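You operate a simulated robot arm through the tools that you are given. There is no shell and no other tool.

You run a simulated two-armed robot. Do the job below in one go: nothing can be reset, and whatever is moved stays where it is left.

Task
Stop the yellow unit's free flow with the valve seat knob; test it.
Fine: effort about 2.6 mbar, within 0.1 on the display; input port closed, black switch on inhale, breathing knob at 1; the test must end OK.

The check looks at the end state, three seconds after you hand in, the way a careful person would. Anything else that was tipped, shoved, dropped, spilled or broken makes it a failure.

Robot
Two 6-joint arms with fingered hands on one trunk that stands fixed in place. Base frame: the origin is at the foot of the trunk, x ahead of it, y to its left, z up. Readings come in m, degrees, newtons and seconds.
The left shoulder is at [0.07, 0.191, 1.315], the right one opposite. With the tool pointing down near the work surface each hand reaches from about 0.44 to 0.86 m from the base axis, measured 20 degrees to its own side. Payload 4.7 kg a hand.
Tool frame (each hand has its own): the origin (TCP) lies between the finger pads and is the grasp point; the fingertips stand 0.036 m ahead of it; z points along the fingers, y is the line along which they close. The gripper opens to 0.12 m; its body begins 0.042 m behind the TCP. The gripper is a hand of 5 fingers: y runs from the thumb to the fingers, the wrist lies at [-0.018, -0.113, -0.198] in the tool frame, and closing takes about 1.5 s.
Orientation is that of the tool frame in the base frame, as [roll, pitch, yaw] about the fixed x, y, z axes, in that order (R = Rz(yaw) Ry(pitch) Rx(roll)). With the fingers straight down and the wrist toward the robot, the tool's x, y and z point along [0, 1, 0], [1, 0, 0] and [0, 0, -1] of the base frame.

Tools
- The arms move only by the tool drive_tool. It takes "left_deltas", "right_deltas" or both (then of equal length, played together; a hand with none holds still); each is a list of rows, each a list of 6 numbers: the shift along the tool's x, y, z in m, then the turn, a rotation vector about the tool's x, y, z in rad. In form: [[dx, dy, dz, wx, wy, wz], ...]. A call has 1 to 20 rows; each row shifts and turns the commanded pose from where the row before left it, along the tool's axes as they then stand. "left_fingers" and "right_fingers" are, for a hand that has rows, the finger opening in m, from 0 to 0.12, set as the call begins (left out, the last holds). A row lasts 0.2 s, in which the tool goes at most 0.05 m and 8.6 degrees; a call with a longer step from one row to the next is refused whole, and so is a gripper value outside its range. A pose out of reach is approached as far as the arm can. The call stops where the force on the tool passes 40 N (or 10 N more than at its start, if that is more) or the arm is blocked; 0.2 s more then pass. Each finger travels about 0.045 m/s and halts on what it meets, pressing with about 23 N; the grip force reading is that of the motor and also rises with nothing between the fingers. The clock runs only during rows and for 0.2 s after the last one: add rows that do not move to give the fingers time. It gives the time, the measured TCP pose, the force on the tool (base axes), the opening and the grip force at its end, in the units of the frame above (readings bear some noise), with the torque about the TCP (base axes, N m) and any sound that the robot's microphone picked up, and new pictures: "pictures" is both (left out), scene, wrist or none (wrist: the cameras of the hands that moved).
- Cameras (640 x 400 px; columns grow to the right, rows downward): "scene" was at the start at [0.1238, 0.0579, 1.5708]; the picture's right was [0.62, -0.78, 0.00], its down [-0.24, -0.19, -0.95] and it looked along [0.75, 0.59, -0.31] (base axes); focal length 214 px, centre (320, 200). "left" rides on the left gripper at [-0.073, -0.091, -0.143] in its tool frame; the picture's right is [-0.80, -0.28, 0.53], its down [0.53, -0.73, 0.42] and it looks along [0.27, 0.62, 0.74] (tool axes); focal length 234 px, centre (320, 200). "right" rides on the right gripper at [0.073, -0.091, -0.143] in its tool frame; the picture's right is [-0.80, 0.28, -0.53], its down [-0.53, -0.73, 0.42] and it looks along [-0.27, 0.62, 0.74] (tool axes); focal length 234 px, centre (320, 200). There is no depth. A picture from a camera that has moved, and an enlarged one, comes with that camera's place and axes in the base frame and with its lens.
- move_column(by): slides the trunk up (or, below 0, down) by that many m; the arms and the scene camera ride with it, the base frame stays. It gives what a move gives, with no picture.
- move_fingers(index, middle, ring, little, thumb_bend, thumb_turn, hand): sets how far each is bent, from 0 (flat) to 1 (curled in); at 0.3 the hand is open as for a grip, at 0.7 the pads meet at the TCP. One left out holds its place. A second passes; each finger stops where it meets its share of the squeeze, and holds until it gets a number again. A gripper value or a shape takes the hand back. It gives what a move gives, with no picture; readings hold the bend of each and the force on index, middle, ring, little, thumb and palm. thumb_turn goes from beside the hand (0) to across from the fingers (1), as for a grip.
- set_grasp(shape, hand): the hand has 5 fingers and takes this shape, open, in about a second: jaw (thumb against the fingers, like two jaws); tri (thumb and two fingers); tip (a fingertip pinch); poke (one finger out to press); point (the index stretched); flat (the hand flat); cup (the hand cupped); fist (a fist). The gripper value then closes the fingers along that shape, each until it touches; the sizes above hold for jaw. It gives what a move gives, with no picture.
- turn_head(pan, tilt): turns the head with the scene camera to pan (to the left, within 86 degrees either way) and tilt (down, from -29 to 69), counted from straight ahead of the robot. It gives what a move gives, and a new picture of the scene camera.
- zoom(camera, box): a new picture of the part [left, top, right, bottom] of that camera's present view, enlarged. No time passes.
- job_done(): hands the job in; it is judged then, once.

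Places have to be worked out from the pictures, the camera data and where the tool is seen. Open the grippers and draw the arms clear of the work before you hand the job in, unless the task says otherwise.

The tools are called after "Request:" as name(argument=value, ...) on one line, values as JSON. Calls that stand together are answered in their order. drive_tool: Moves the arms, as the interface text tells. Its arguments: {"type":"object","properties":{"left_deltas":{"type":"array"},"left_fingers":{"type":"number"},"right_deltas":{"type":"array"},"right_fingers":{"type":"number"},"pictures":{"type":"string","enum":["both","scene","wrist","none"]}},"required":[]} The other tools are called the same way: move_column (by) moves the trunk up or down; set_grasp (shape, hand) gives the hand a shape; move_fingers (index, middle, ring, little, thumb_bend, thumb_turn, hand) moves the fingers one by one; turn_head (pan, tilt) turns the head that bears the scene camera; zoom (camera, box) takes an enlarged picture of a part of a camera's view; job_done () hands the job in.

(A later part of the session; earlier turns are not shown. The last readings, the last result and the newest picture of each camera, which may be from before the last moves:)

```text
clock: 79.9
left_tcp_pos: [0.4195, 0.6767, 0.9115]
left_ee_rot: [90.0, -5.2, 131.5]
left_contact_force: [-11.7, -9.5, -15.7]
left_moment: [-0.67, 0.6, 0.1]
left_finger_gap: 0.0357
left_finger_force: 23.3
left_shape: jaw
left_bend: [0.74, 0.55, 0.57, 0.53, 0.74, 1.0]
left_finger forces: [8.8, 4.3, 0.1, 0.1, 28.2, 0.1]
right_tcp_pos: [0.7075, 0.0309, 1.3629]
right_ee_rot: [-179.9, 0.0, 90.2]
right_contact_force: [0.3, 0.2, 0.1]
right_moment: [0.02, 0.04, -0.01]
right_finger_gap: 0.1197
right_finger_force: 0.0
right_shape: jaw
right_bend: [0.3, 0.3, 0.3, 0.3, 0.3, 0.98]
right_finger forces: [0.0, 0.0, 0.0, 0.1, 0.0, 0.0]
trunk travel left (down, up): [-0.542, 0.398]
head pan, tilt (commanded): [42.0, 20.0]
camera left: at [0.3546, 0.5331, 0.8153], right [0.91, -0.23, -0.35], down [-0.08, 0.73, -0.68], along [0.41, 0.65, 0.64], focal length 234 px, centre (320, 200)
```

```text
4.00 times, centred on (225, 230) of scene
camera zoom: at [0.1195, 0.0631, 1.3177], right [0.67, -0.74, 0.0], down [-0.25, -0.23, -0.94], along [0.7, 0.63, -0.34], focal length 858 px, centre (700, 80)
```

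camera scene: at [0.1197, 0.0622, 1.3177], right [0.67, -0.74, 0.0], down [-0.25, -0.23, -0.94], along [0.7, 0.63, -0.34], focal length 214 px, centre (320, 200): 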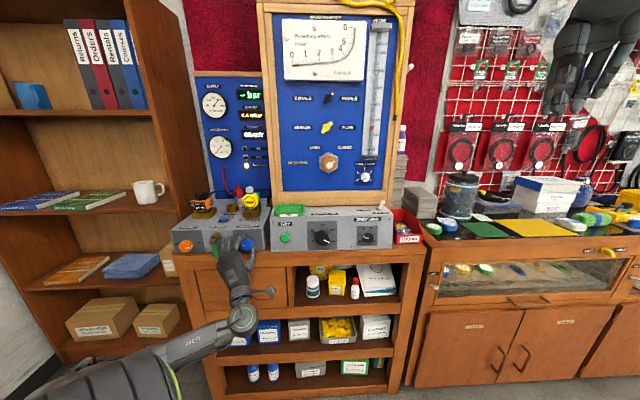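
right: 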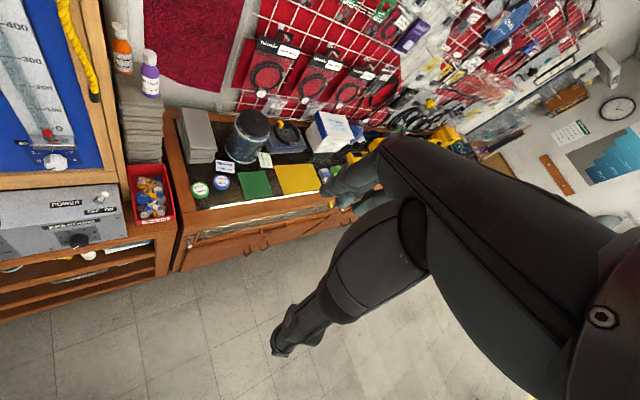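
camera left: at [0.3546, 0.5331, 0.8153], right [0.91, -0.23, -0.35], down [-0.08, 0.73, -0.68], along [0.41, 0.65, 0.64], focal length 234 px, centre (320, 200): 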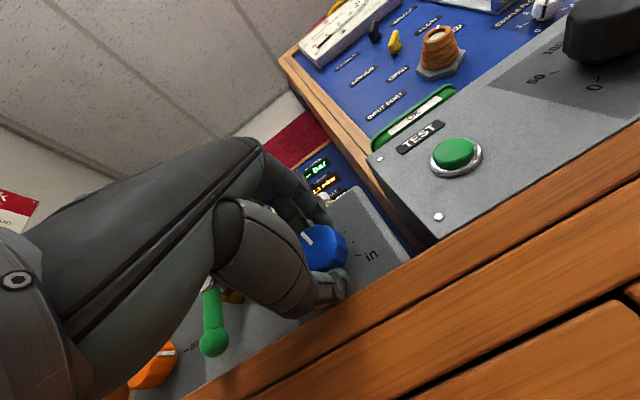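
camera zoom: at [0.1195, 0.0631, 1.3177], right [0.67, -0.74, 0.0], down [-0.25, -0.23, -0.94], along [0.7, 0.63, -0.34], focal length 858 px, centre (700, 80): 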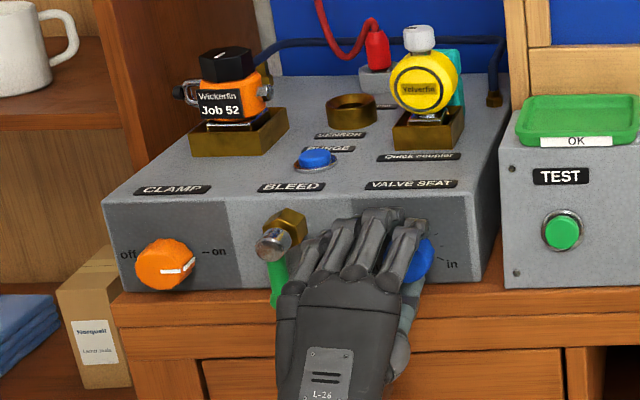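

Effort 1.1 mbar and rising; reaction shows the knob axis slightly lower than my axis. I shift 3 mm down and 2 mm out, and turn another 40°.

Request:
drive_tool(left_deltas=[[0, -0.003, -0.002, 0, 0, 0], [0, 0, 0, 0, 0, 0.1164], [0, 0, 0, 0, 0, 0.1164], [0, 0, 0, 0, 0, 0.1164], [0, 0, 0, 0, 0, 0.1164], [0, 0, 0, 0, 0, 0.1164], [0, 0, 0, 0, 0, 0.1164], [0, 0, 0, 0, 0, 0], [0, 0, 0, 0, 0, 0], [0, 0, 0, 0, 0, 0], [0, 0, 0, 0, 0, 0], [0, 0, 0, 0, 0, 0]], pictures="wrist")

Request:
zoom(camera="left", box=[220, 140, 480, 380])

Request:
zoom(camera="scene", box=[190, 70, 280, 180])

```text
clock: 82.5
left_tcp_pos: [0.4183, 0.677, 0.9101]
left_ee_rot: [89.9, -45.2, 131.6]
left_contact_force: [-3.6, 7.8, -6.1]
left_moment: [-0.29, 0.3, 0.44]
left_finger_gap: 0.0355
left_finger_force: 22.8
left_shape: jaw
left_bend: [0.74, 0.54, 0.57, 0.53, 0.75, 1.0]
left_finger forces: [9.8, 5.5, 0.0, 0.1, 23.6, 0.0]
right_tcp_pos: [0.7071, 0.0313, 1.3643]
right_ee_rot: [180.0, 0.1, 90.0]
right_contact_force: [0.4, -0.5, -0.3]
right_moment: [-0.02, 0.0, 0.03]
right_finger_gap: 0.1198
right_finger_force: 0.1
right_shape: jaw
right_bend: [0.3, 0.3, 0.3, 0.3, 0.3, 0.98]
right_finger forces: [0.0, 0.0, 0.0, 0.0, 0.1, 0.0]
trunk travel left (down, up): [-0.542, 0.398]
head pan, tilt (commanded): [42.0, 20.0]
camera left: at [0.3015, 0.5913, 0.7937], right [0.64, 0.07, -0.77], down [-0.28, 0.95, -0.14], along [0.72, 0.3, 0.63], focal length 234 px, centre (320, 200)
```

left: 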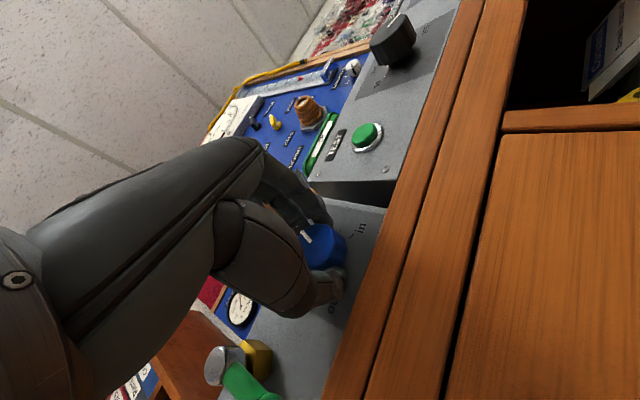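

```text
1.67 times, centred on (350, 260) of left
camera zoom: at [0.3015, 0.5913, 0.7937], right [0.64, 0.07, -0.77], down [-0.28, 0.95, -0.14], along [0.72, 0.3, 0.63], focal length 390 px, centre (270, 100)
```

zoom: 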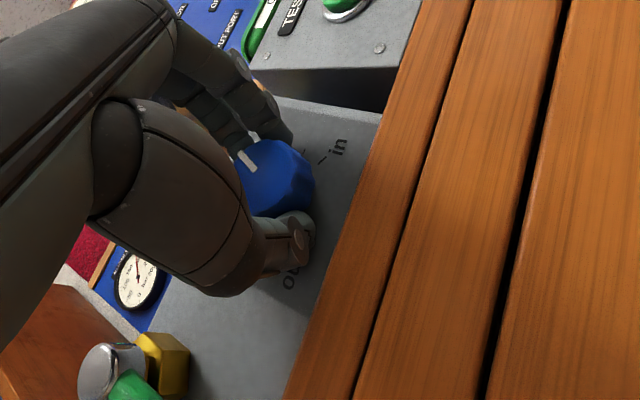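

```text
3.64 times, centred on (235, 125) of scene
camera zoom: at [0.1199, 0.0643, 1.3177], right [0.67, -0.74, 0.0], down [-0.25, -0.23, -0.94], along [0.7, 0.63, -0.34], focal length 780 px, centre (629, 473)
```

zoom: 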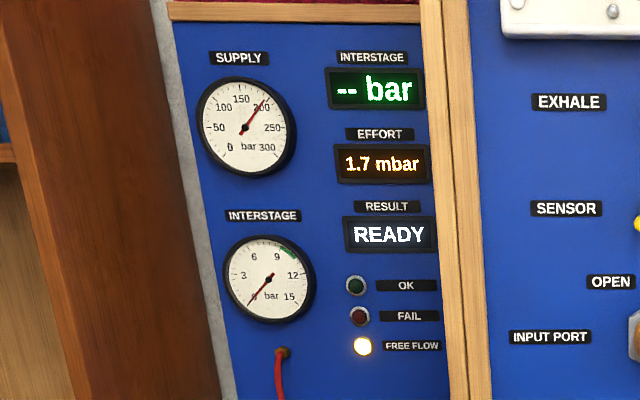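

Effort 1.7 mbar; roughly 0.015 mbar/deg, so about 60° more. I release, back out 5 cm and roll back to α≈−60° for another stroke.

Request:
drive_tool(left_deltas=[[0, 0, 0, 0, 0, 0], [0, 0, 0, 0, 0, 0], [0, 0, 0, 0, 0, 0], [0, 0, 0, 0, 0, 0], [0, 0, -0.025, 0, 0, 0], [0, 0, -0.025, 0, 0, 0], [0, 0, 0, 0, 0, -0.1309], [0, 0, 0, 0, 0, -0.1309], [0, 0, 0, 0, 0, -0.1309], [0, 0, 0, 0, 0, -0.1309], [0, 0, 0, 0, 0, -0.1309], [0, 0, 0, 0, 0, -0.1309], [0, 0, 0, 0, 0, -0.1309], [0, 0, 0, 0, 0, -0.1309], [0, 0, 0, 0, 0, -0.1309], [0, 0, 0, 0, 0, -0.1309], [0, 0, 0, 0, 0, -0.1309], [0, 0, 0, 0, 0, -0.1309], [0, 0, 0, 0, 0, -0.1309], [0, 0, 0, 0, 0, -0.1309]], left_fingers=0.065, pictures="both")

Request:
zoom(camera="left", box=[220, 140, 480, 380])

Request:
zoom(camera="scene", box=[160, 180, 290, 280])

Request:
zoom(camera="scene", box=[190, 70, 280, 180])

```text
clock: 86.7
left_tcp_pos: [0.3819, 0.6418, 0.9099]
left_ee_rot: [89.8, 59.9, 131.4]
left_contact_force: [0.6, -0.5, 0.6]
left_moment: [-0.05, -0.01, -0.02]
left_finger_gap: 0.0648
left_finger_force: 0.1
left_shape: jaw
left_bend: [0.74, 0.43, 0.4, 0.4, 0.68, 1.0]
left_finger forces: [0.0, 0.0, 0.0, 0.0, 0.0, 0.0]
right_tcp_pos: [0.7084, 0.0296, 1.3635]
right_ee_rot: [-180.0, -0.1, 90.0]
right_contact_force: [-1.1, -0.1, -0.3]
right_moment: [-0.03, 0.04, -0.01]
right_finger_gap: 0.1198
right_finger_force: 0.0
right_shape: jaw
right_bend: [0.3, 0.3, 0.3, 0.3, 0.3, 0.98]
right_finger forces: [0.0, 0.0, 0.0, 0.0, 0.0, 0.0]
trunk travel left (down, up): [-0.542, 0.398]
head pan, tilt (commanded): [42.0, 20.0]
camera scene: at [0.12, 0.0622, 1.3178], right [0.67, -0.74, 0.0], down [-0.25, -0.23, -0.94], along [0.7, 0.63, -0.34], focal length 214 px, centre (320, 200)
camera left: at [0.3501, 0.4599, 0.9264], right [0.82, -0.14, 0.56], down [0.56, 0.01, -0.83], along [0.11, 0.99, 0.08], focal length 234 px, centre (320, 200)
```

scene: 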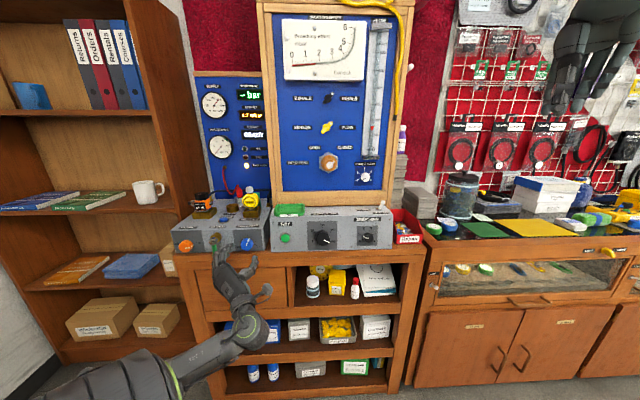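
left: 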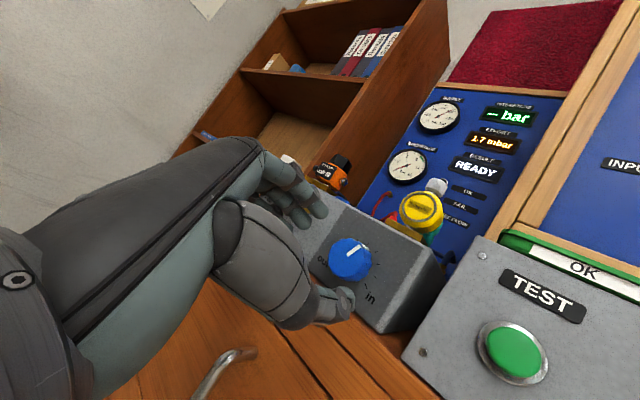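

```text
1.67 times, centred on (350, 260) of left
camera zoom: at [0.3501, 0.4599, 0.9264], right [0.82, -0.14, 0.56], down [0.56, 0.01, -0.83], along [0.11, 0.99, 0.08], focal length 390 px, centre (270, 100)
```

zoom: 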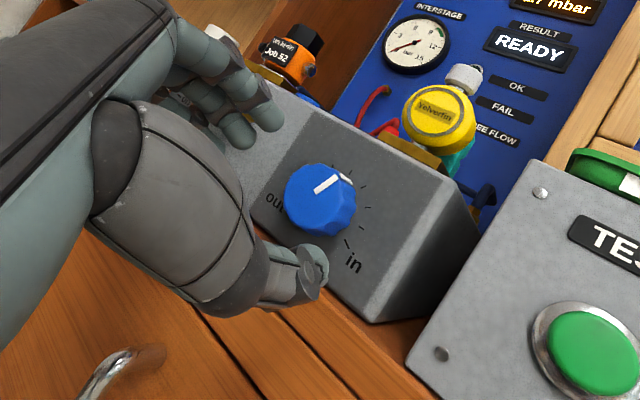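

```text
4.00 times, centred on (225, 230) of scene
camera zoom: at [0.12, 0.0622, 1.3178], right [0.67, -0.74, 0.0], down [-0.25, -0.23, -0.94], along [0.7, 0.63, -0.34], focal length 858 px, centre (700, 80)
```

zoom: 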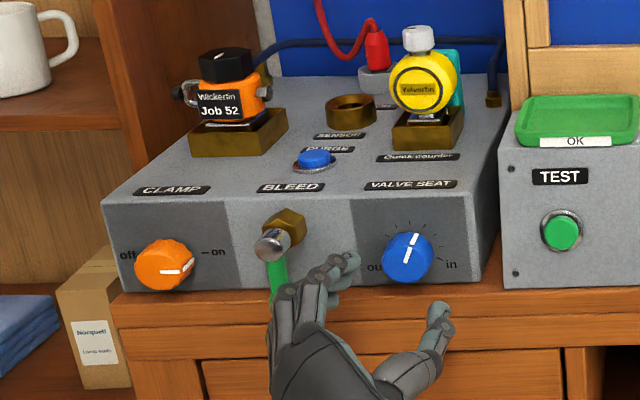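

```text
3.64 times, centred on (235, 125) of scene
camera zoom: at [0.12, 0.0622, 1.3178], right [0.67, -0.74, 0.0], down [-0.25, -0.23, -0.94], along [0.7, 0.63, -0.34], focal length 780 px, centre (629, 473)
```

zoom: 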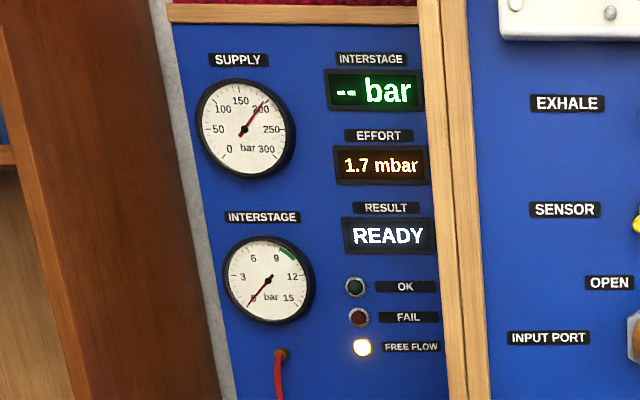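

Well aligned; mark at about +20°, effort steady at 1.7. I go in, close and turn 40°.

Request:
drive_tool(left_deltas=[[0, 0, 0.02, 0, 0, 0], [0, 0, 0.02, 0, 0, 0], [0, 0, 0.01, 0, 0, 0]], pictures="none")

Request:
drive_tool(left_deltas=[[0, 0, 0, 0, 0, 0], [0, 0, 0, 0, 0, 0], [0, 0, 0, 0, 0, 0], [0, 0, 0, 0, 0, 0], [0, 0, 0, 0, 0, 0], [0, 0, 0, 0, 0, 0]], left_fingers=0.02, pictures="wrist")

Request:
zoom(camera="left", box=[220, 140, 480, 380])

```text
clock: 87.5
left_tcp_pos: [0.4205, 0.6776, 0.9087]
left_ee_rot: [89.9, 59.8, 131.5]
left_contact_force: [-0.2, -0.8, -0.1]
left_moment: [0.01, 0.0, 0.01]
left_finger_gap: 0.0647
left_finger_force: 0.1
left_shape: jaw
left_bend: [0.74, 0.43, 0.4, 0.4, 0.68, 1.0]
left_finger forces: [0.1, 0.1, 0.0, 0.0, 0.0, 0.1]
right_tcp_pos: [0.7068, 0.0298, 1.3634]
right_ee_rot: [180.0, 0.0, 90.1]
right_contact_force: [-0.3, 0.6, -1.2]
right_moment: [-0.01, -0.01, 0.03]
right_finger_gap: 0.1198
right_finger_force: 0.0
right_shape: jaw
right_bend: [0.3, 0.3, 0.3, 0.3, 0.3, 0.98]
right_finger forces: [0.1, 0.0, 0.0, 0.0, 0.0, 0.0]
trunk travel left (down, up): [-0.542, 0.398]
head pan, tilt (commanded): [42.0, 20.0]
```

```text
clock: 88.9
left_tcp_pos: [0.4194, 0.6768, 0.9097]
left_ee_rot: [89.9, 59.9, 131.4]
left_contact_force: [1.0, 0.6, 0.2]
left_moment: [0.01, -0.02, 0.03]
left_finger_gap: 0.0344
left_finger_force: 23.3
left_shape: jaw
left_bend: [0.74, 0.54, 0.57, 0.54, 0.75, 1.0]
left_finger forces: [11.6, 6.4, 0.0, 0.0, 19.4, 0.0]
right_tcp_pos: [0.708, 0.0292, 1.3638]
right_ee_rot: [-180.0, -0.1, 90.0]
right_contact_force: [0.5, -0.6, 0.4]
right_moment: [-0.01, 0.02, -0.01]
right_finger_gap: 0.1201
right_finger_force: 0.1
right_shape: jaw
right_bend: [0.3, 0.3, 0.3, 0.3, 0.3, 0.98]
right_finger forces: [0.1, 0.0, 0.0, 0.0, 0.0, 0.0]
trunk travel left (down, up): [-0.542, 0.398]
head pan, tilt (commanded): [42.0, 20.0]
camera left: at [0.3885, 0.4939, 0.9278], right [0.82, -0.14, 0.55], down [0.56, 0.01, -0.83], along [0.11, 0.99, 0.08], focal length 234 px, centre (320, 200)
```

left: 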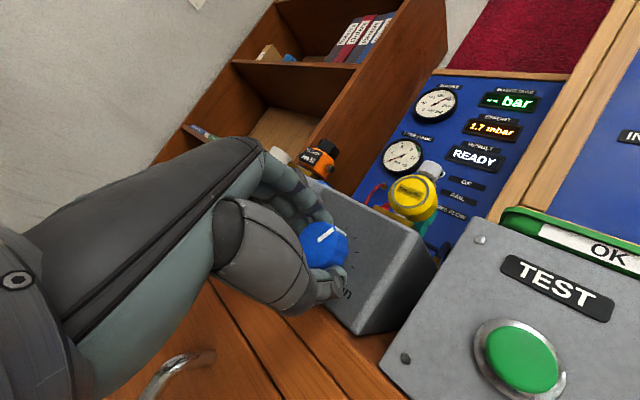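

```text
1.67 times, centred on (350, 260) of left
camera zoom: at [0.3885, 0.4939, 0.9278], right [0.82, -0.14, 0.55], down [0.56, 0.01, -0.83], along [0.11, 0.99, 0.08], focal length 390 px, centre (270, 100)
```

zoom: 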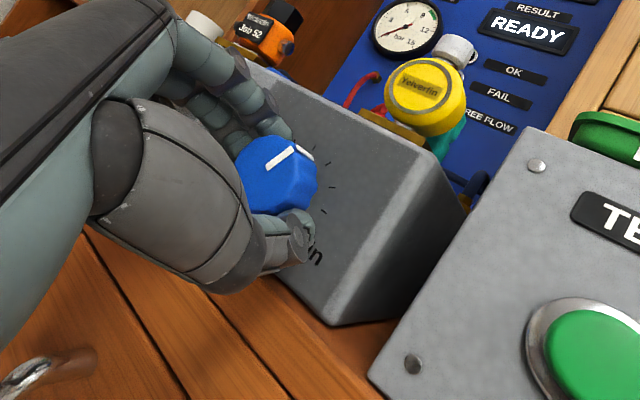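

Excellent, force-free grip. I turn 45° clockwise and wait for the display to settle.

Request:
drive_tool(left_deltas=[[0, 0, 0, 0, 0, 0.1122], [0, 0, 0, 0, 0, 0.1122], [0, 0, 0, 0, 0, 0.1122], [0, 0, 0, 0, 0, 0.1122], [0, 0, 0, 0, 0, 0.1122], [0, 0, 0, 0, 0, 0.1122], [0, 0, 0, 0, 0, 0.1122], [0, 0, 0, 0, 0, 0], [0, 0, 0, 0, 0, 0], [0, 0, 0, 0, 0, 0], [0, 0, 0, 0, 0, 0], [0, 0, 0, 0, 0, 0], [0, 0, 0, 0, 0, 0], [0, 0, 0, 0, 0, 0], [0, 0, 0, 0, 0, 0]], pictures="wrist")

Request:
zoom(camera="scene", box=[190, 70, 280, 180])

Request:
zoom(camera="left", box=[220, 140, 480, 380])

```text
clock: 92.1
left_tcp_pos: [0.4193, 0.6764, 0.9085]
left_ee_rot: [90.0, 14.8, 131.6]
left_contact_force: [0.3, 10.2, -2.3]
left_moment: [-0.09, 0.04, 0.17]
left_finger_gap: 0.0341
left_finger_force: 22.9
left_shape: jaw
left_bend: [0.73, 0.54, 0.57, 0.54, 0.75, 1.0]
left_finger forces: [10.2, 8.9, 0.1, 0.0, 20.5, 0.1]
right_tcp_pos: [0.7094, 0.0317, 1.3642]
right_ee_rot: [-179.9, 0.1, 90.2]
right_contact_force: [-0.2, 0.6, 0.4]
right_moment: [0.01, 0.04, 0.03]
right_finger_gap: 0.1198
right_finger_force: 0.1
right_shape: jaw
right_bend: [0.3, 0.3, 0.3, 0.3, 0.3, 0.98]
right_finger forces: [0.1, 0.1, 0.1, 0.0, 0.0, 0.0]
trunk travel left (down, up): [-0.542, 0.398]
head pan, tilt (commanded): [42.0, 20.0]
camera left: at [0.3735, 0.51, 0.8395], right [0.96, -0.29, -0.06], down [0.1, 0.53, -0.84], along [0.28, 0.8, 0.53], focal length 234 px, centre (320, 200)
```

left: 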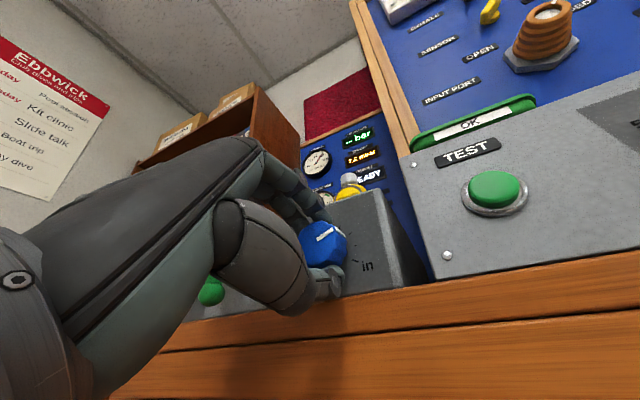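

```text
3.64 times, centred on (235, 125) of scene
camera zoom: at [0.1201, 0.064, 1.3177], right [0.67, -0.74, 0.0], down [-0.25, -0.23, -0.94], along [0.7, 0.63, -0.34], focal length 780 px, centre (629, 473)
```

zoom: 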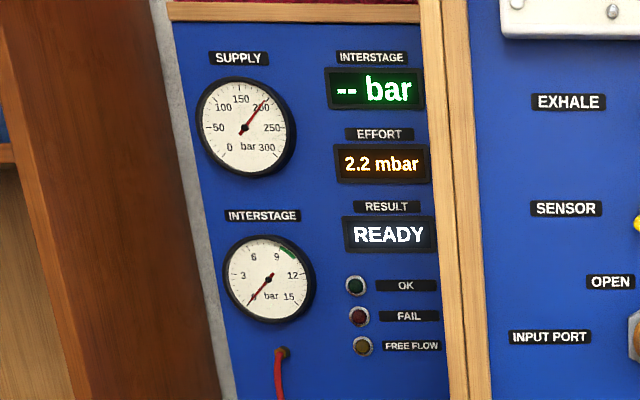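

```text
1.67 times, centred on (350, 260) of left
camera zoom: at [0.3735, 0.51, 0.8395], right [0.96, -0.29, -0.06], down [0.1, 0.53, -0.84], along [0.28, 0.8, 0.53], focal length 390 px, centre (270, 100)
```

zoom: 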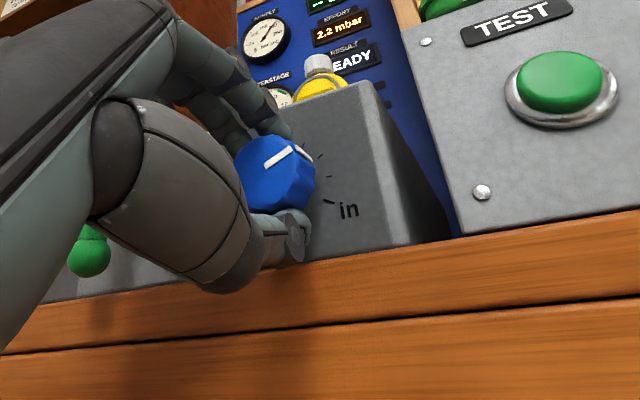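

Free-flow lamp is out and effort is 2.2 mbar. I turn another 25°.

Request:
drive_tool(left_deltas=[[0, 0, 0, 0, 0, 0.1091], [0, 0, 0, 0, 0, 0.1091], [0, 0, 0, 0, 0, 0.1091], [0, 0, 0, 0, 0, 0.1091], [0, 0, 0, 0, 0, 0], [0, 0, 0, 0, 0, 0], [0, 0, 0, 0, 0, 0], [0, 0, 0, 0, 0, 0], [0, 0, 0, 0, 0, 0], [0, 0, 0, 0, 0, 0], [0, 0, 0, 0, 0, 0], [0, 0, 0, 0, 0, 0], [0, 0, 0, 0, 0, 0], [0, 0, 0, 0, 0, 0]], pictures="none")

Request:
zoom(camera="scene", box=[190, 70, 280, 180])

Request:
zoom(camera="left", box=[220, 140, 480, 380])

```text
clock: 95.1
left_tcp_pos: [0.4201, 0.6776, 0.9088]
left_ee_rot: [90.0, -10.2, 131.6]
left_contact_force: [-2.9, 7.0, -5.3]
left_moment: [-0.25, 0.27, 0.25]
left_finger_gap: 0.0337
left_finger_force: 23.4
left_shape: jaw
left_bend: [0.73, 0.54, 0.57, 0.54, 0.75, 1.0]
left_finger forces: [10.0, 7.0, 0.0, 0.0, 23.2, 0.0]
right_tcp_pos: [0.7082, 0.0314, 1.3649]
right_ee_rot: [-180.0, 0.1, 90.1]
right_contact_force: [0.9, 0.4, 0.8]
right_moment: [0.0, 0.0, 0.0]
right_finger_gap: 0.12
right_finger_force: 0.1
right_shape: jaw
right_bend: [0.3, 0.3, 0.3, 0.3, 0.3, 0.98]
right_finger forces: [0.0, 0.0, 0.1, 0.0, 0.0, 0.0]
trunk travel left (down, up): [-0.542, 0.398]
head pan, tilt (commanded): [42.0, 20.0]
```

```text
3.64 times, centred on (235, 125) of scene
camera zoom: at [0.1197, 0.064, 1.3177], right [0.67, -0.74, 0.0], down [-0.25, -0.23, -0.94], along [0.7, 0.63, -0.34], focal length 780 px, centre (629, 473)
```

zoom: 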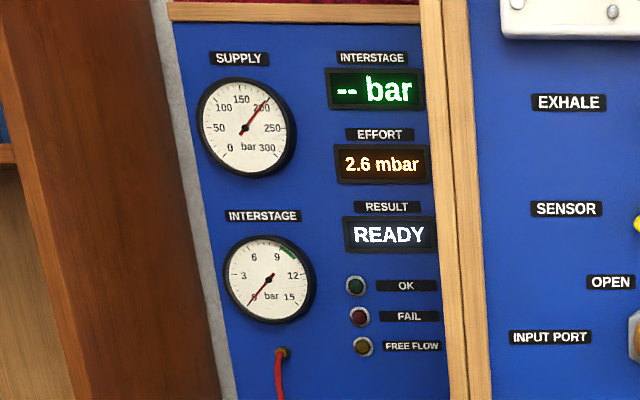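

```text
1.67 times, centred on (350, 260) of left
camera zoom: at [0.3475, 0.5395, 0.8063], right [0.89, -0.21, -0.42], down [-0.12, 0.77, -0.63], along [0.45, 0.6, 0.66], focal length 390 px, centre (270, 100)
```

zoom: 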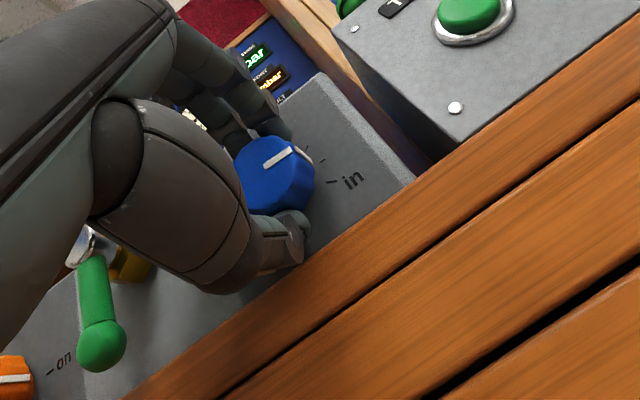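

Display reads 2.6 mbar with the free-flow lamp off. I wait and take further readings to be sure it is centred.

Request:
drive_tool(left_deltas=[[0, 0, 0, 0, 0, 0], [0, 0, 0, 0, 0, 0], [0, 0, 0, 0, 0, 0], [0, 0, 0, 0, 0, 0]], pictures="none")

Request:
zoom(camera="scene", box=[240, 80, 280, 180])

Request:
drive_tool(left_deltas=[[0, 0, 0, 0, 0, 0], [0, 0, 0, 0, 0, 0], [0, 0, 0, 0, 0, 0], [0, 0, 0, 0, 0, 0], [0, 0, 0, 0, 0, 0]], pictures="none")

Request:
zoom(camera="scene", box=[240, 80, 280, 180])

Request:
zoom(camera="scene", box=[280, 10, 400, 90])

```text
clock: 96.1
left_tcp_pos: [0.4198, 0.6767, 0.9085]
left_ee_rot: [90.0, -10.2, 131.5]
left_contact_force: [-4.0, 6.2, -4.4]
left_moment: [-0.29, 0.24, 0.27]
left_finger_gap: 0.0335
left_finger_force: 22.8
left_shape: jaw
left_bend: [0.73, 0.54, 0.57, 0.54, 0.75, 1.0]
left_finger forces: [10.0, 7.1, 0.0, 0.0, 23.2, 0.0]
right_tcp_pos: [0.7076, 0.0317, 1.364]
right_ee_rot: [180.0, 0.1, 90.1]
right_contact_force: [-0.1, -0.6, 1.0]
right_moment: [0.02, -0.04, 0.01]
right_finger_gap: 0.12
right_finger_force: 0.0
right_shape: jaw
right_bend: [0.3, 0.3, 0.3, 0.3, 0.3, 0.98]
right_finger forces: [0.1, 0.0, 0.1, 0.0, 0.0, 0.0]
trunk travel left (down, up): [-0.542, 0.398]
head pan, tilt (commanded): [42.0, 20.0]
```

```text
4.00 times, centred on (260, 130) of scene
camera zoom: at [0.1197, 0.064, 1.3177], right [0.67, -0.74, 0.0], down [-0.25, -0.23, -0.94], along [0.7, 0.63, -0.34], focal length 858 px, centre (560, 480)
```

zoom: 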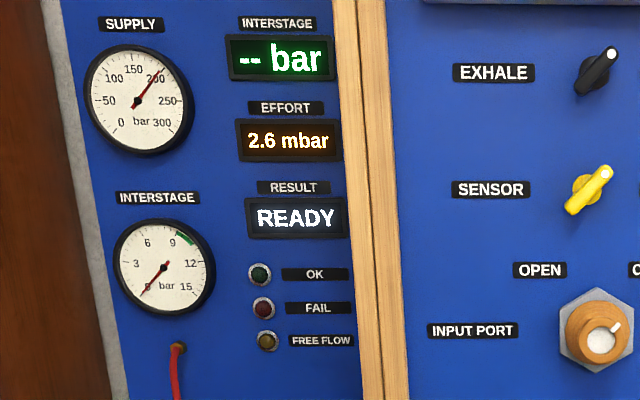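

```text
clock: 97.3
left_tcp_pos: [0.4177, 0.677, 0.908]
left_ee_rot: [90.0, -10.2, 131.7]
left_contact_force: [-3.4, 6.4, -4.7]
left_moment: [-0.24, 0.24, 0.26]
left_finger_gap: 0.0336
left_finger_force: 22.9
left_shape: jaw
left_bend: [0.73, 0.54, 0.57, 0.54, 0.75, 1.0]
left_finger forces: [9.9, 7.1, 0.0, 0.0, 23.2, 0.1]
right_tcp_pos: [0.7077, 0.0314, 1.3654]
right_ee_rot: [-180.0, 0.1, 90.1]
right_contact_force: [-0.1, 0.3, 0.1]
right_moment: [0.04, -0.04, 0.05]
right_finger_gap: 0.1198
right_finger_force: 0.1
right_shape: jaw
right_bend: [0.3, 0.3, 0.3, 0.3, 0.3, 0.98]
right_finger forces: [0.0, 0.0, 0.0, 0.1, 0.0, 0.0]
trunk travel left (down, up): [-0.542, 0.398]
head pan, tilt (commanded): [42.0, 20.0]
```

```text
4.00 times, centred on (260, 130) of scene
camera zoom: at [0.1197, 0.064, 1.3177], right [0.67, -0.74, 0.0], down [-0.25, -0.23, -0.94], along [0.7, 0.63, -0.34], focal length 858 px, centre (560, 480)
```

zoom: 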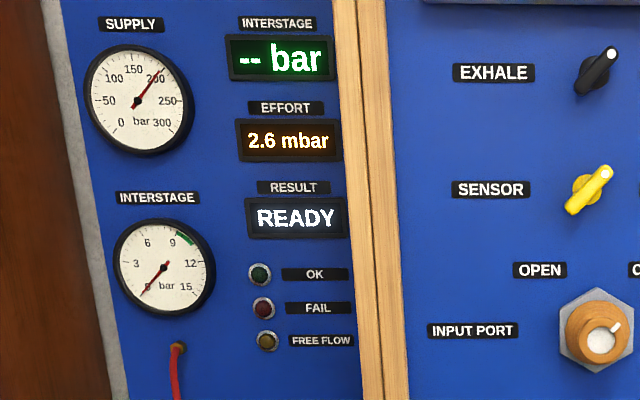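

```text
5.00 times, centred on (340, 50) of scene
camera zoom: at [0.1197, 0.064, 1.3177], right [0.67, -0.74, 0.0], down [-0.25, -0.23, -0.94], along [0.7, 0.63, -0.34], focal length 1072 px, centre (220, 950)
```

zoom: 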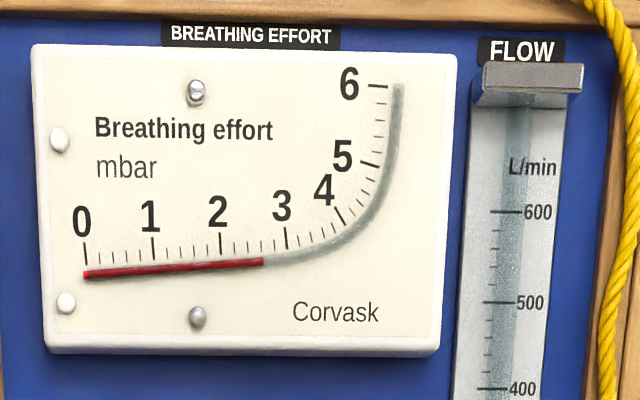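

Stable at 2.6. To release without disturbing the knob or bumping the table with the thumb, I open only the upper fingers, then slide straight back.

Request:
move_fingers(hand="left", index=0.35, middle=0.35, ring=0.35, little=0.35)

Request:
zoom(camera="scene", box=[240, 80, 280, 180])

Request:
zoom(camera="left", box=[220, 140, 480, 380])

```text
clock: 98.3
left_tcp_pos: [0.4196, 0.6772, 0.9069]
left_ee_rot: [90.1, -10.2, 131.5]
left_contact_force: [-6.4, -0.4, -23.2]
left_moment: [-0.45, 0.47, 0.13]
left_finger_gap: 0.0679
left_finger_force: 11.1
left_shape: fingers
left_bend: [0.35, 0.35, 0.35, 0.35, 0.76, 1.0]
left_finger forces: [0.0, 0.0, 0.1, 0.0, 23.2, 0.0]
right_tcp_pos: [0.7096, 0.0316, 1.3644]
right_ee_rot: [-179.9, 0.1, 90.2]
right_contact_force: [-0.6, 1.3, 0.5]
right_moment: [0.03, 0.0, 0.01]
right_finger_gap: 0.1194
right_finger_force: 0.0
right_shape: jaw
right_bend: [0.3, 0.3, 0.3, 0.3, 0.3, 0.98]
right_finger forces: [0.1, 0.0, 0.0, 0.0, 0.0, 0.0]
trunk travel left (down, up): [-0.542, 0.398]
head pan, tilt (commanded): [42.0, 20.0]
```

```text
4.00 times, centred on (260, 130) of scene
camera zoom: at [0.1206, 0.0652, 1.3175], right [0.67, -0.74, 0.0], down [-0.26, -0.23, -0.94], along [0.7, 0.63, -0.34], focal length 858 px, centre (560, 480)
```

zoom: 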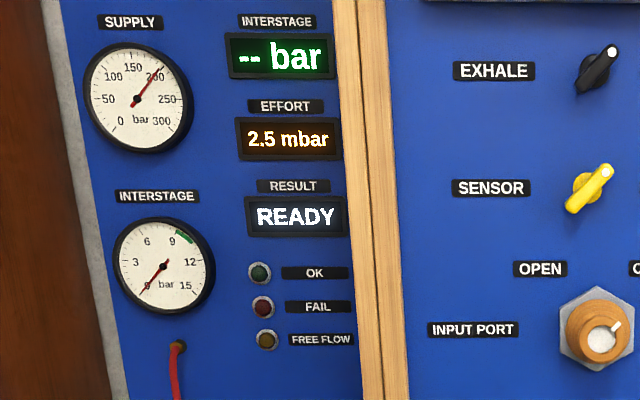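

```text
1.67 times, centred on (350, 260) of left
camera zoom: at [0.3478, 0.5403, 0.8051], right [0.88, -0.21, -0.42], down [-0.12, 0.77, -0.63], along [0.45, 0.6, 0.66], focal length 390 px, centre (270, 100)
```

zoom: 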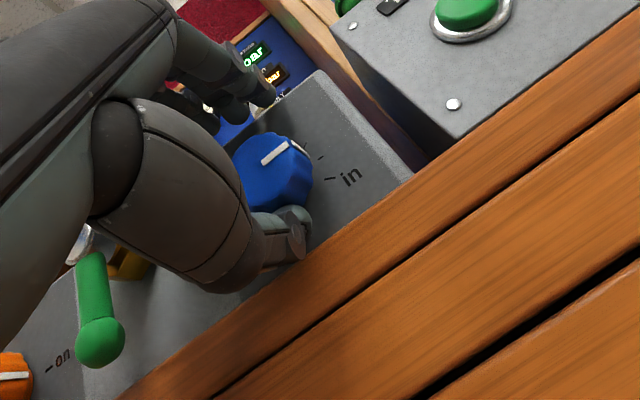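

Releasing the upper fingers alone let the thumb nudge the knob (2.5 now). I relax the thumb a little and back out, then will regrip at α≈35° where a symmetric release worked before, and trim.

Request:
move_fingers(hand="left", thumb_bend=0.71)

Request:
drive_tool(left_deltas=[[0, 0, -0.02, 0, 0, 0], [0, 0, -0.03, 0, 0, 0], [0, 0, 0, 0, 0, 0], [0, 0, 0, 0, 0, 0], [0, 0, 0, 0, 0, 0]], pictures="wrist")

Request:
zoom(camera="scene", box=[240, 80, 280, 180])

Request:
zoom(camera="scene", box=[285, 40, 345, 75])

Request:
zoom(camera="left", box=[220, 140, 480, 380])

```text
clock: 99.3
left_tcp_pos: [0.4191, 0.6758, 0.9086]
left_ee_rot: [90.0, -10.2, 131.4]
left_contact_force: [-6.0, -3.8, -12.3]
left_moment: [-0.31, 0.3, 0.08]
left_finger_gap: 0.0706
left_finger_force: 5.8
left_shape: fingers
left_bend: [0.35, 0.35, 0.35, 0.35, 0.63, 1.0]
left_finger forces: [0.1, 0.0, 0.0, 0.1, 12.3, 0.1]
right_tcp_pos: [0.7071, 0.0304, 1.3645]
right_ee_rot: [-179.9, 0.1, 90.0]
right_contact_force: [0.0, 0.3, -0.7]
right_moment: [0.0, 0.03, 0.01]
right_finger_gap: 0.12
right_finger_force: 0.0
right_shape: jaw
right_bend: [0.3, 0.3, 0.3, 0.3, 0.3, 0.98]
right_finger forces: [0.0, 0.1, 0.0, 0.0, 0.1, 0.1]
trunk travel left (down, up): [-0.542, 0.398]
head pan, tilt (commanded): [42.0, 20.0]
```

```text
clock: 100.5
left_tcp_pos: [0.3818, 0.64, 0.9125]
left_ee_rot: [89.9, -10.2, 131.4]
left_contact_force: [0.0, 0.5, -2.2]
left_moment: [0.0, 0.02, -0.01]
left_finger_gap: 0.0533
left_finger_force: 0.0
left_shape: fingers
left_bend: [0.35, 0.35, 0.35, 0.35, 0.71, 1.0]
left_finger forces: [0.0, 0.1, 0.0, 0.0, 0.1, 0.0]
right_tcp_pos: [0.7075, 0.0298, 1.3627]
right_ee_rot: [-179.8, 0.0, 90.0]
right_contact_force: [0.4, -0.3, -0.4]
right_moment: [-0.04, 0.01, 0.0]
right_finger_gap: 0.1198
right_finger_force: 0.0
right_shape: jaw
right_bend: [0.3, 0.3, 0.3, 0.3, 0.3, 0.98]
right_finger forces: [0.0, 0.1, 0.0, 0.1, 0.0, 0.1]
trunk travel left (down, up): [-0.542, 0.398]
head pan, tilt (commanded): [42.0, 20.0]
camera left: at [0.3105, 0.5023, 0.8104], right [0.89, -0.21, -0.42], down [-0.12, 0.77, -0.63], along [0.45, 0.6, 0.66], focal length 234 px, centre (320, 200)
```

left: 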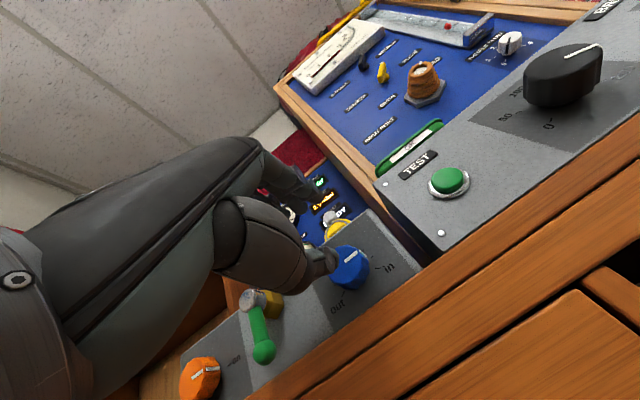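

```text
4.00 times, centred on (260, 130) of scene
camera zoom: at [0.12, 0.0625, 1.3178], right [0.67, -0.74, 0.0], down [-0.25, -0.23, -0.94], along [0.7, 0.63, -0.34], focal length 858 px, centre (560, 480)
```

zoom: 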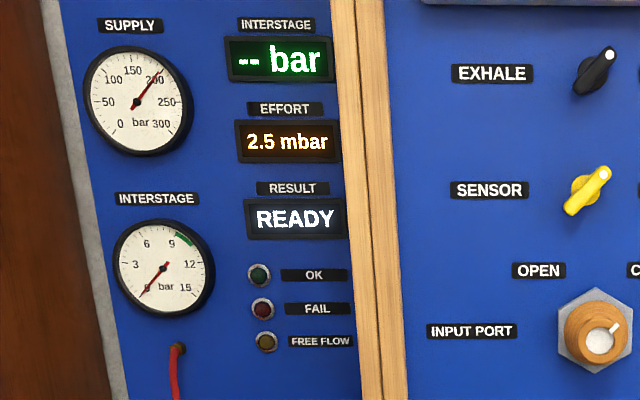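

```text
10.67 times, centred on (315, 58) of scene
camera zoom: at [0.12, 0.0625, 1.3178], right [0.67, -0.74, 0.0], down [-0.25, -0.23, -0.94], along [0.7, 0.63, -0.34], focal length 2288 px, centre (373, 1720)
```

zoom: 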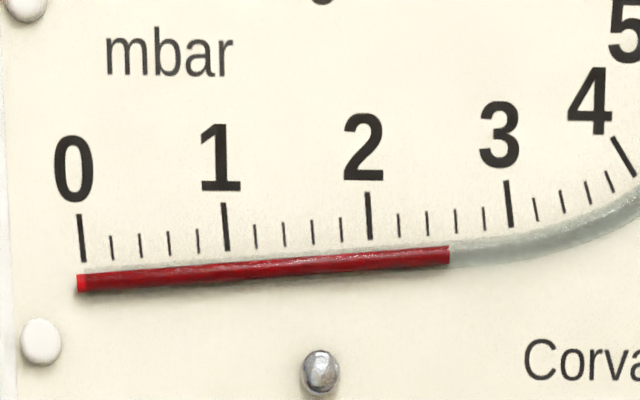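

```text
1.67 times, centred on (350, 260) of left
camera zoom: at [0.3105, 0.5023, 0.8104], right [0.89, -0.21, -0.42], down [-0.12, 0.77, -0.63], along [0.45, 0.6, 0.66], focal length 390 px, centre (270, 100)
```

zoom: 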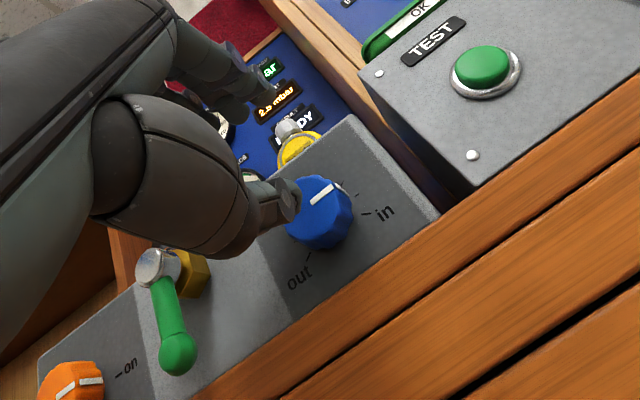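

Now 2.5 on the display and the gauge column at about 2.55. I regrip at α≈35° and trim a few degrees further in.

Request:
drive_tool(left_deltas=[[0, 0, 0, 0, 0, 0.109], [0, 0, 0, 0, 0, 0.109], [0, 0, 0, 0, 0, 0.109], [0, 0, 0, 0, 0, 0.109], [0, 0, 0, 0, 0, 0], [0, 0, 0.02, 0, 0, 0], [0, 0, 0.02, 0, 0, 0], [0, 0, 0.01, 0, 0, 0]], left_fingers=0.065, pictures="wrist")

Request:
zoom(camera="left", box=[220, 140, 480, 380])

Request:
zoom(camera="scene", box=[240, 80, 280, 180])

```text
clock: 102.2
left_tcp_pos: [0.4132, 0.6689, 0.9089]
left_ee_rot: [90.0, -35.1, 131.3]
left_contact_force: [-1.1, -0.6, 2.7]
left_moment: [0.04, 0.08, 0.02]
left_finger_gap: 0.0638
left_finger_force: 0.1
left_shape: jaw
left_bend: [0.74, 0.43, 0.4, 0.4, 0.69, 1.0]
left_finger forces: [0.0, 0.0, 0.0, 0.0, 3.1, 0.1]
right_tcp_pos: [0.7077, 0.0297, 1.3639]
right_ee_rot: [-179.8, 0.1, 90.1]
right_contact_force: [0.0, -0.5, -0.4]
right_moment: [0.0, 0.06, 0.03]
right_finger_gap: 0.1196
right_finger_force: 0.0
right_shape: jaw
right_bend: [0.3, 0.3, 0.3, 0.3, 0.3, 0.98]
right_finger forces: [0.1, 0.0, 0.1, 0.0, 0.1, 0.1]
trunk travel left (down, up): [-0.542, 0.398]
head pan, tilt (commanded): [42.0, 20.0]
stopped in row 8 (left hand): the force on the tool passed its limit at 42 N (the readings are from after the stop); the commanded pose is now the measured one
camera left: at [0.309, 0.5689, 0.7944], right [0.72, -0.03, -0.69], down [-0.25, 0.92, -0.29], along [0.65, 0.38, 0.66], focal length 234 px, centre (320, 200)
```

left: 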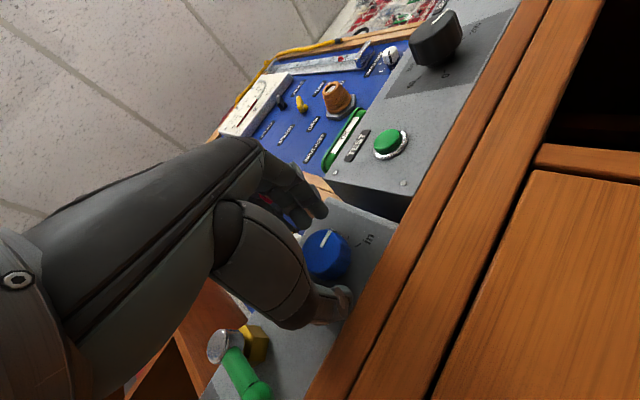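

```text
1.67 times, centred on (350, 260) of left
camera zoom: at [0.309, 0.5689, 0.7944], right [0.72, -0.03, -0.69], down [-0.25, 0.92, -0.29], along [0.65, 0.38, 0.66], focal length 390 px, centre (270, 100)
```

zoom: 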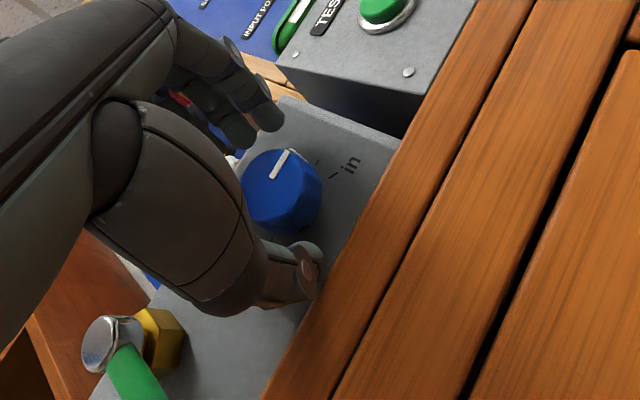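

```text
4.00 times, centred on (260, 130) of scene
camera zoom: at [0.1193, 0.0621, 1.3179], right [0.67, -0.74, 0.0], down [-0.25, -0.23, -0.94], along [0.7, 0.63, -0.34], focal length 858 px, centre (560, 480)
```

zoom: 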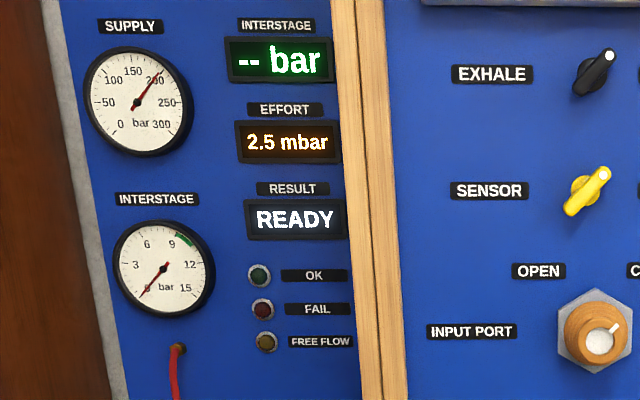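

The thumb met the table edge at this angle. I back out and use α=−60°, which gave a force-free grip before.

Request:
drive_tool(left_deltas=[[0, 0, -0.02, 0, 0, 0], [0, 0, -0.021, 0, 0, 0], [0, 0, 0, 0, 0, -0.138], [0, 0, 0, 0, 0, -0.138], [0, 0, 0, 0, 0, -0.138], [0, 0, 0, 0, 0, -0.138], [0, 0, 0, 0, 0, -0.138], [0, 0, 0, 0, 0, -0.138], [0, 0, 0, 0, 0, -0.138], [0, 0, 0, 0, 0, -0.138], [0, 0, 0, 0, 0, -0.138], [0, 0, 0, 0, 0, -0.138], [0, 0, 0, 0, 0, -0.138], [0, 0, 0, 0, 0, -0.138]], left_fingers=0.065, pictures="wrist")

Request:
zoom(camera="left", box=[220, 140, 480, 380])

```text
clock: 105.2
left_tcp_pos: [0.3832, 0.6433, 0.9103]
left_ee_rot: [90.3, 59.9, 131.5]
left_contact_force: [-0.1, -0.1, 0.2]
left_moment: [0.0, 0.02, -0.01]
left_finger_gap: 0.0648
left_finger_force: 0.0
left_shape: jaw
left_bend: [0.74, 0.43, 0.4, 0.4, 0.68, 1.0]
left_finger forces: [0.0, 0.0, 0.0, 0.1, 0.1, 0.0]
right_tcp_pos: [0.7084, 0.0281, 1.3636]
right_ee_rot: [-179.9, 0.1, 90.1]
right_contact_force: [0.1, -0.1, -0.1]
right_moment: [0.0, 0.01, 0.02]
right_finger_gap: 0.1198
right_finger_force: 0.1
right_shape: jaw
right_bend: [0.3, 0.3, 0.3, 0.3, 0.3, 0.98]
right_finger forces: [0.0, 0.1, 0.1, 0.0, 0.0, 0.0]
trunk travel left (down, up): [-0.542, 0.398]
head pan, tilt (commanded): [42.0, 20.0]
camera left: at [0.351, 0.4605, 0.9285], right [0.82, -0.14, 0.55], down [0.56, 0.0, -0.83], along [0.11, 0.99, 0.08], focal length 234 px, centre (320, 200)
```

left: 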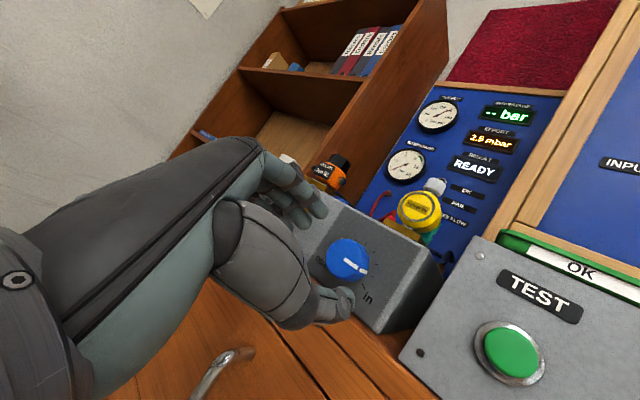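

```text
1.67 times, centred on (350, 260) of left
camera zoom: at [0.351, 0.4605, 0.9285], right [0.82, -0.14, 0.55], down [0.56, 0.0, -0.83], along [0.11, 0.99, 0.08], focal length 390 px, centre (270, 100)
```

zoom: 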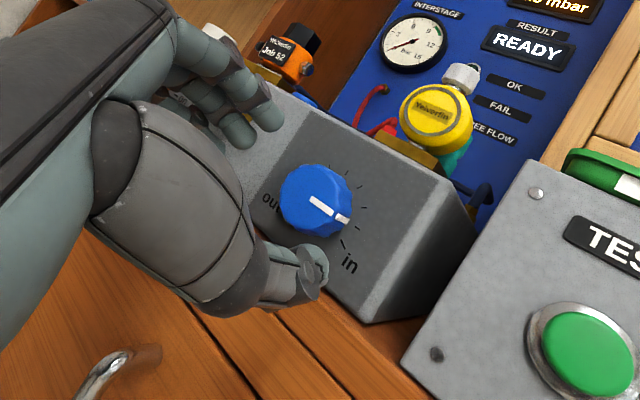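

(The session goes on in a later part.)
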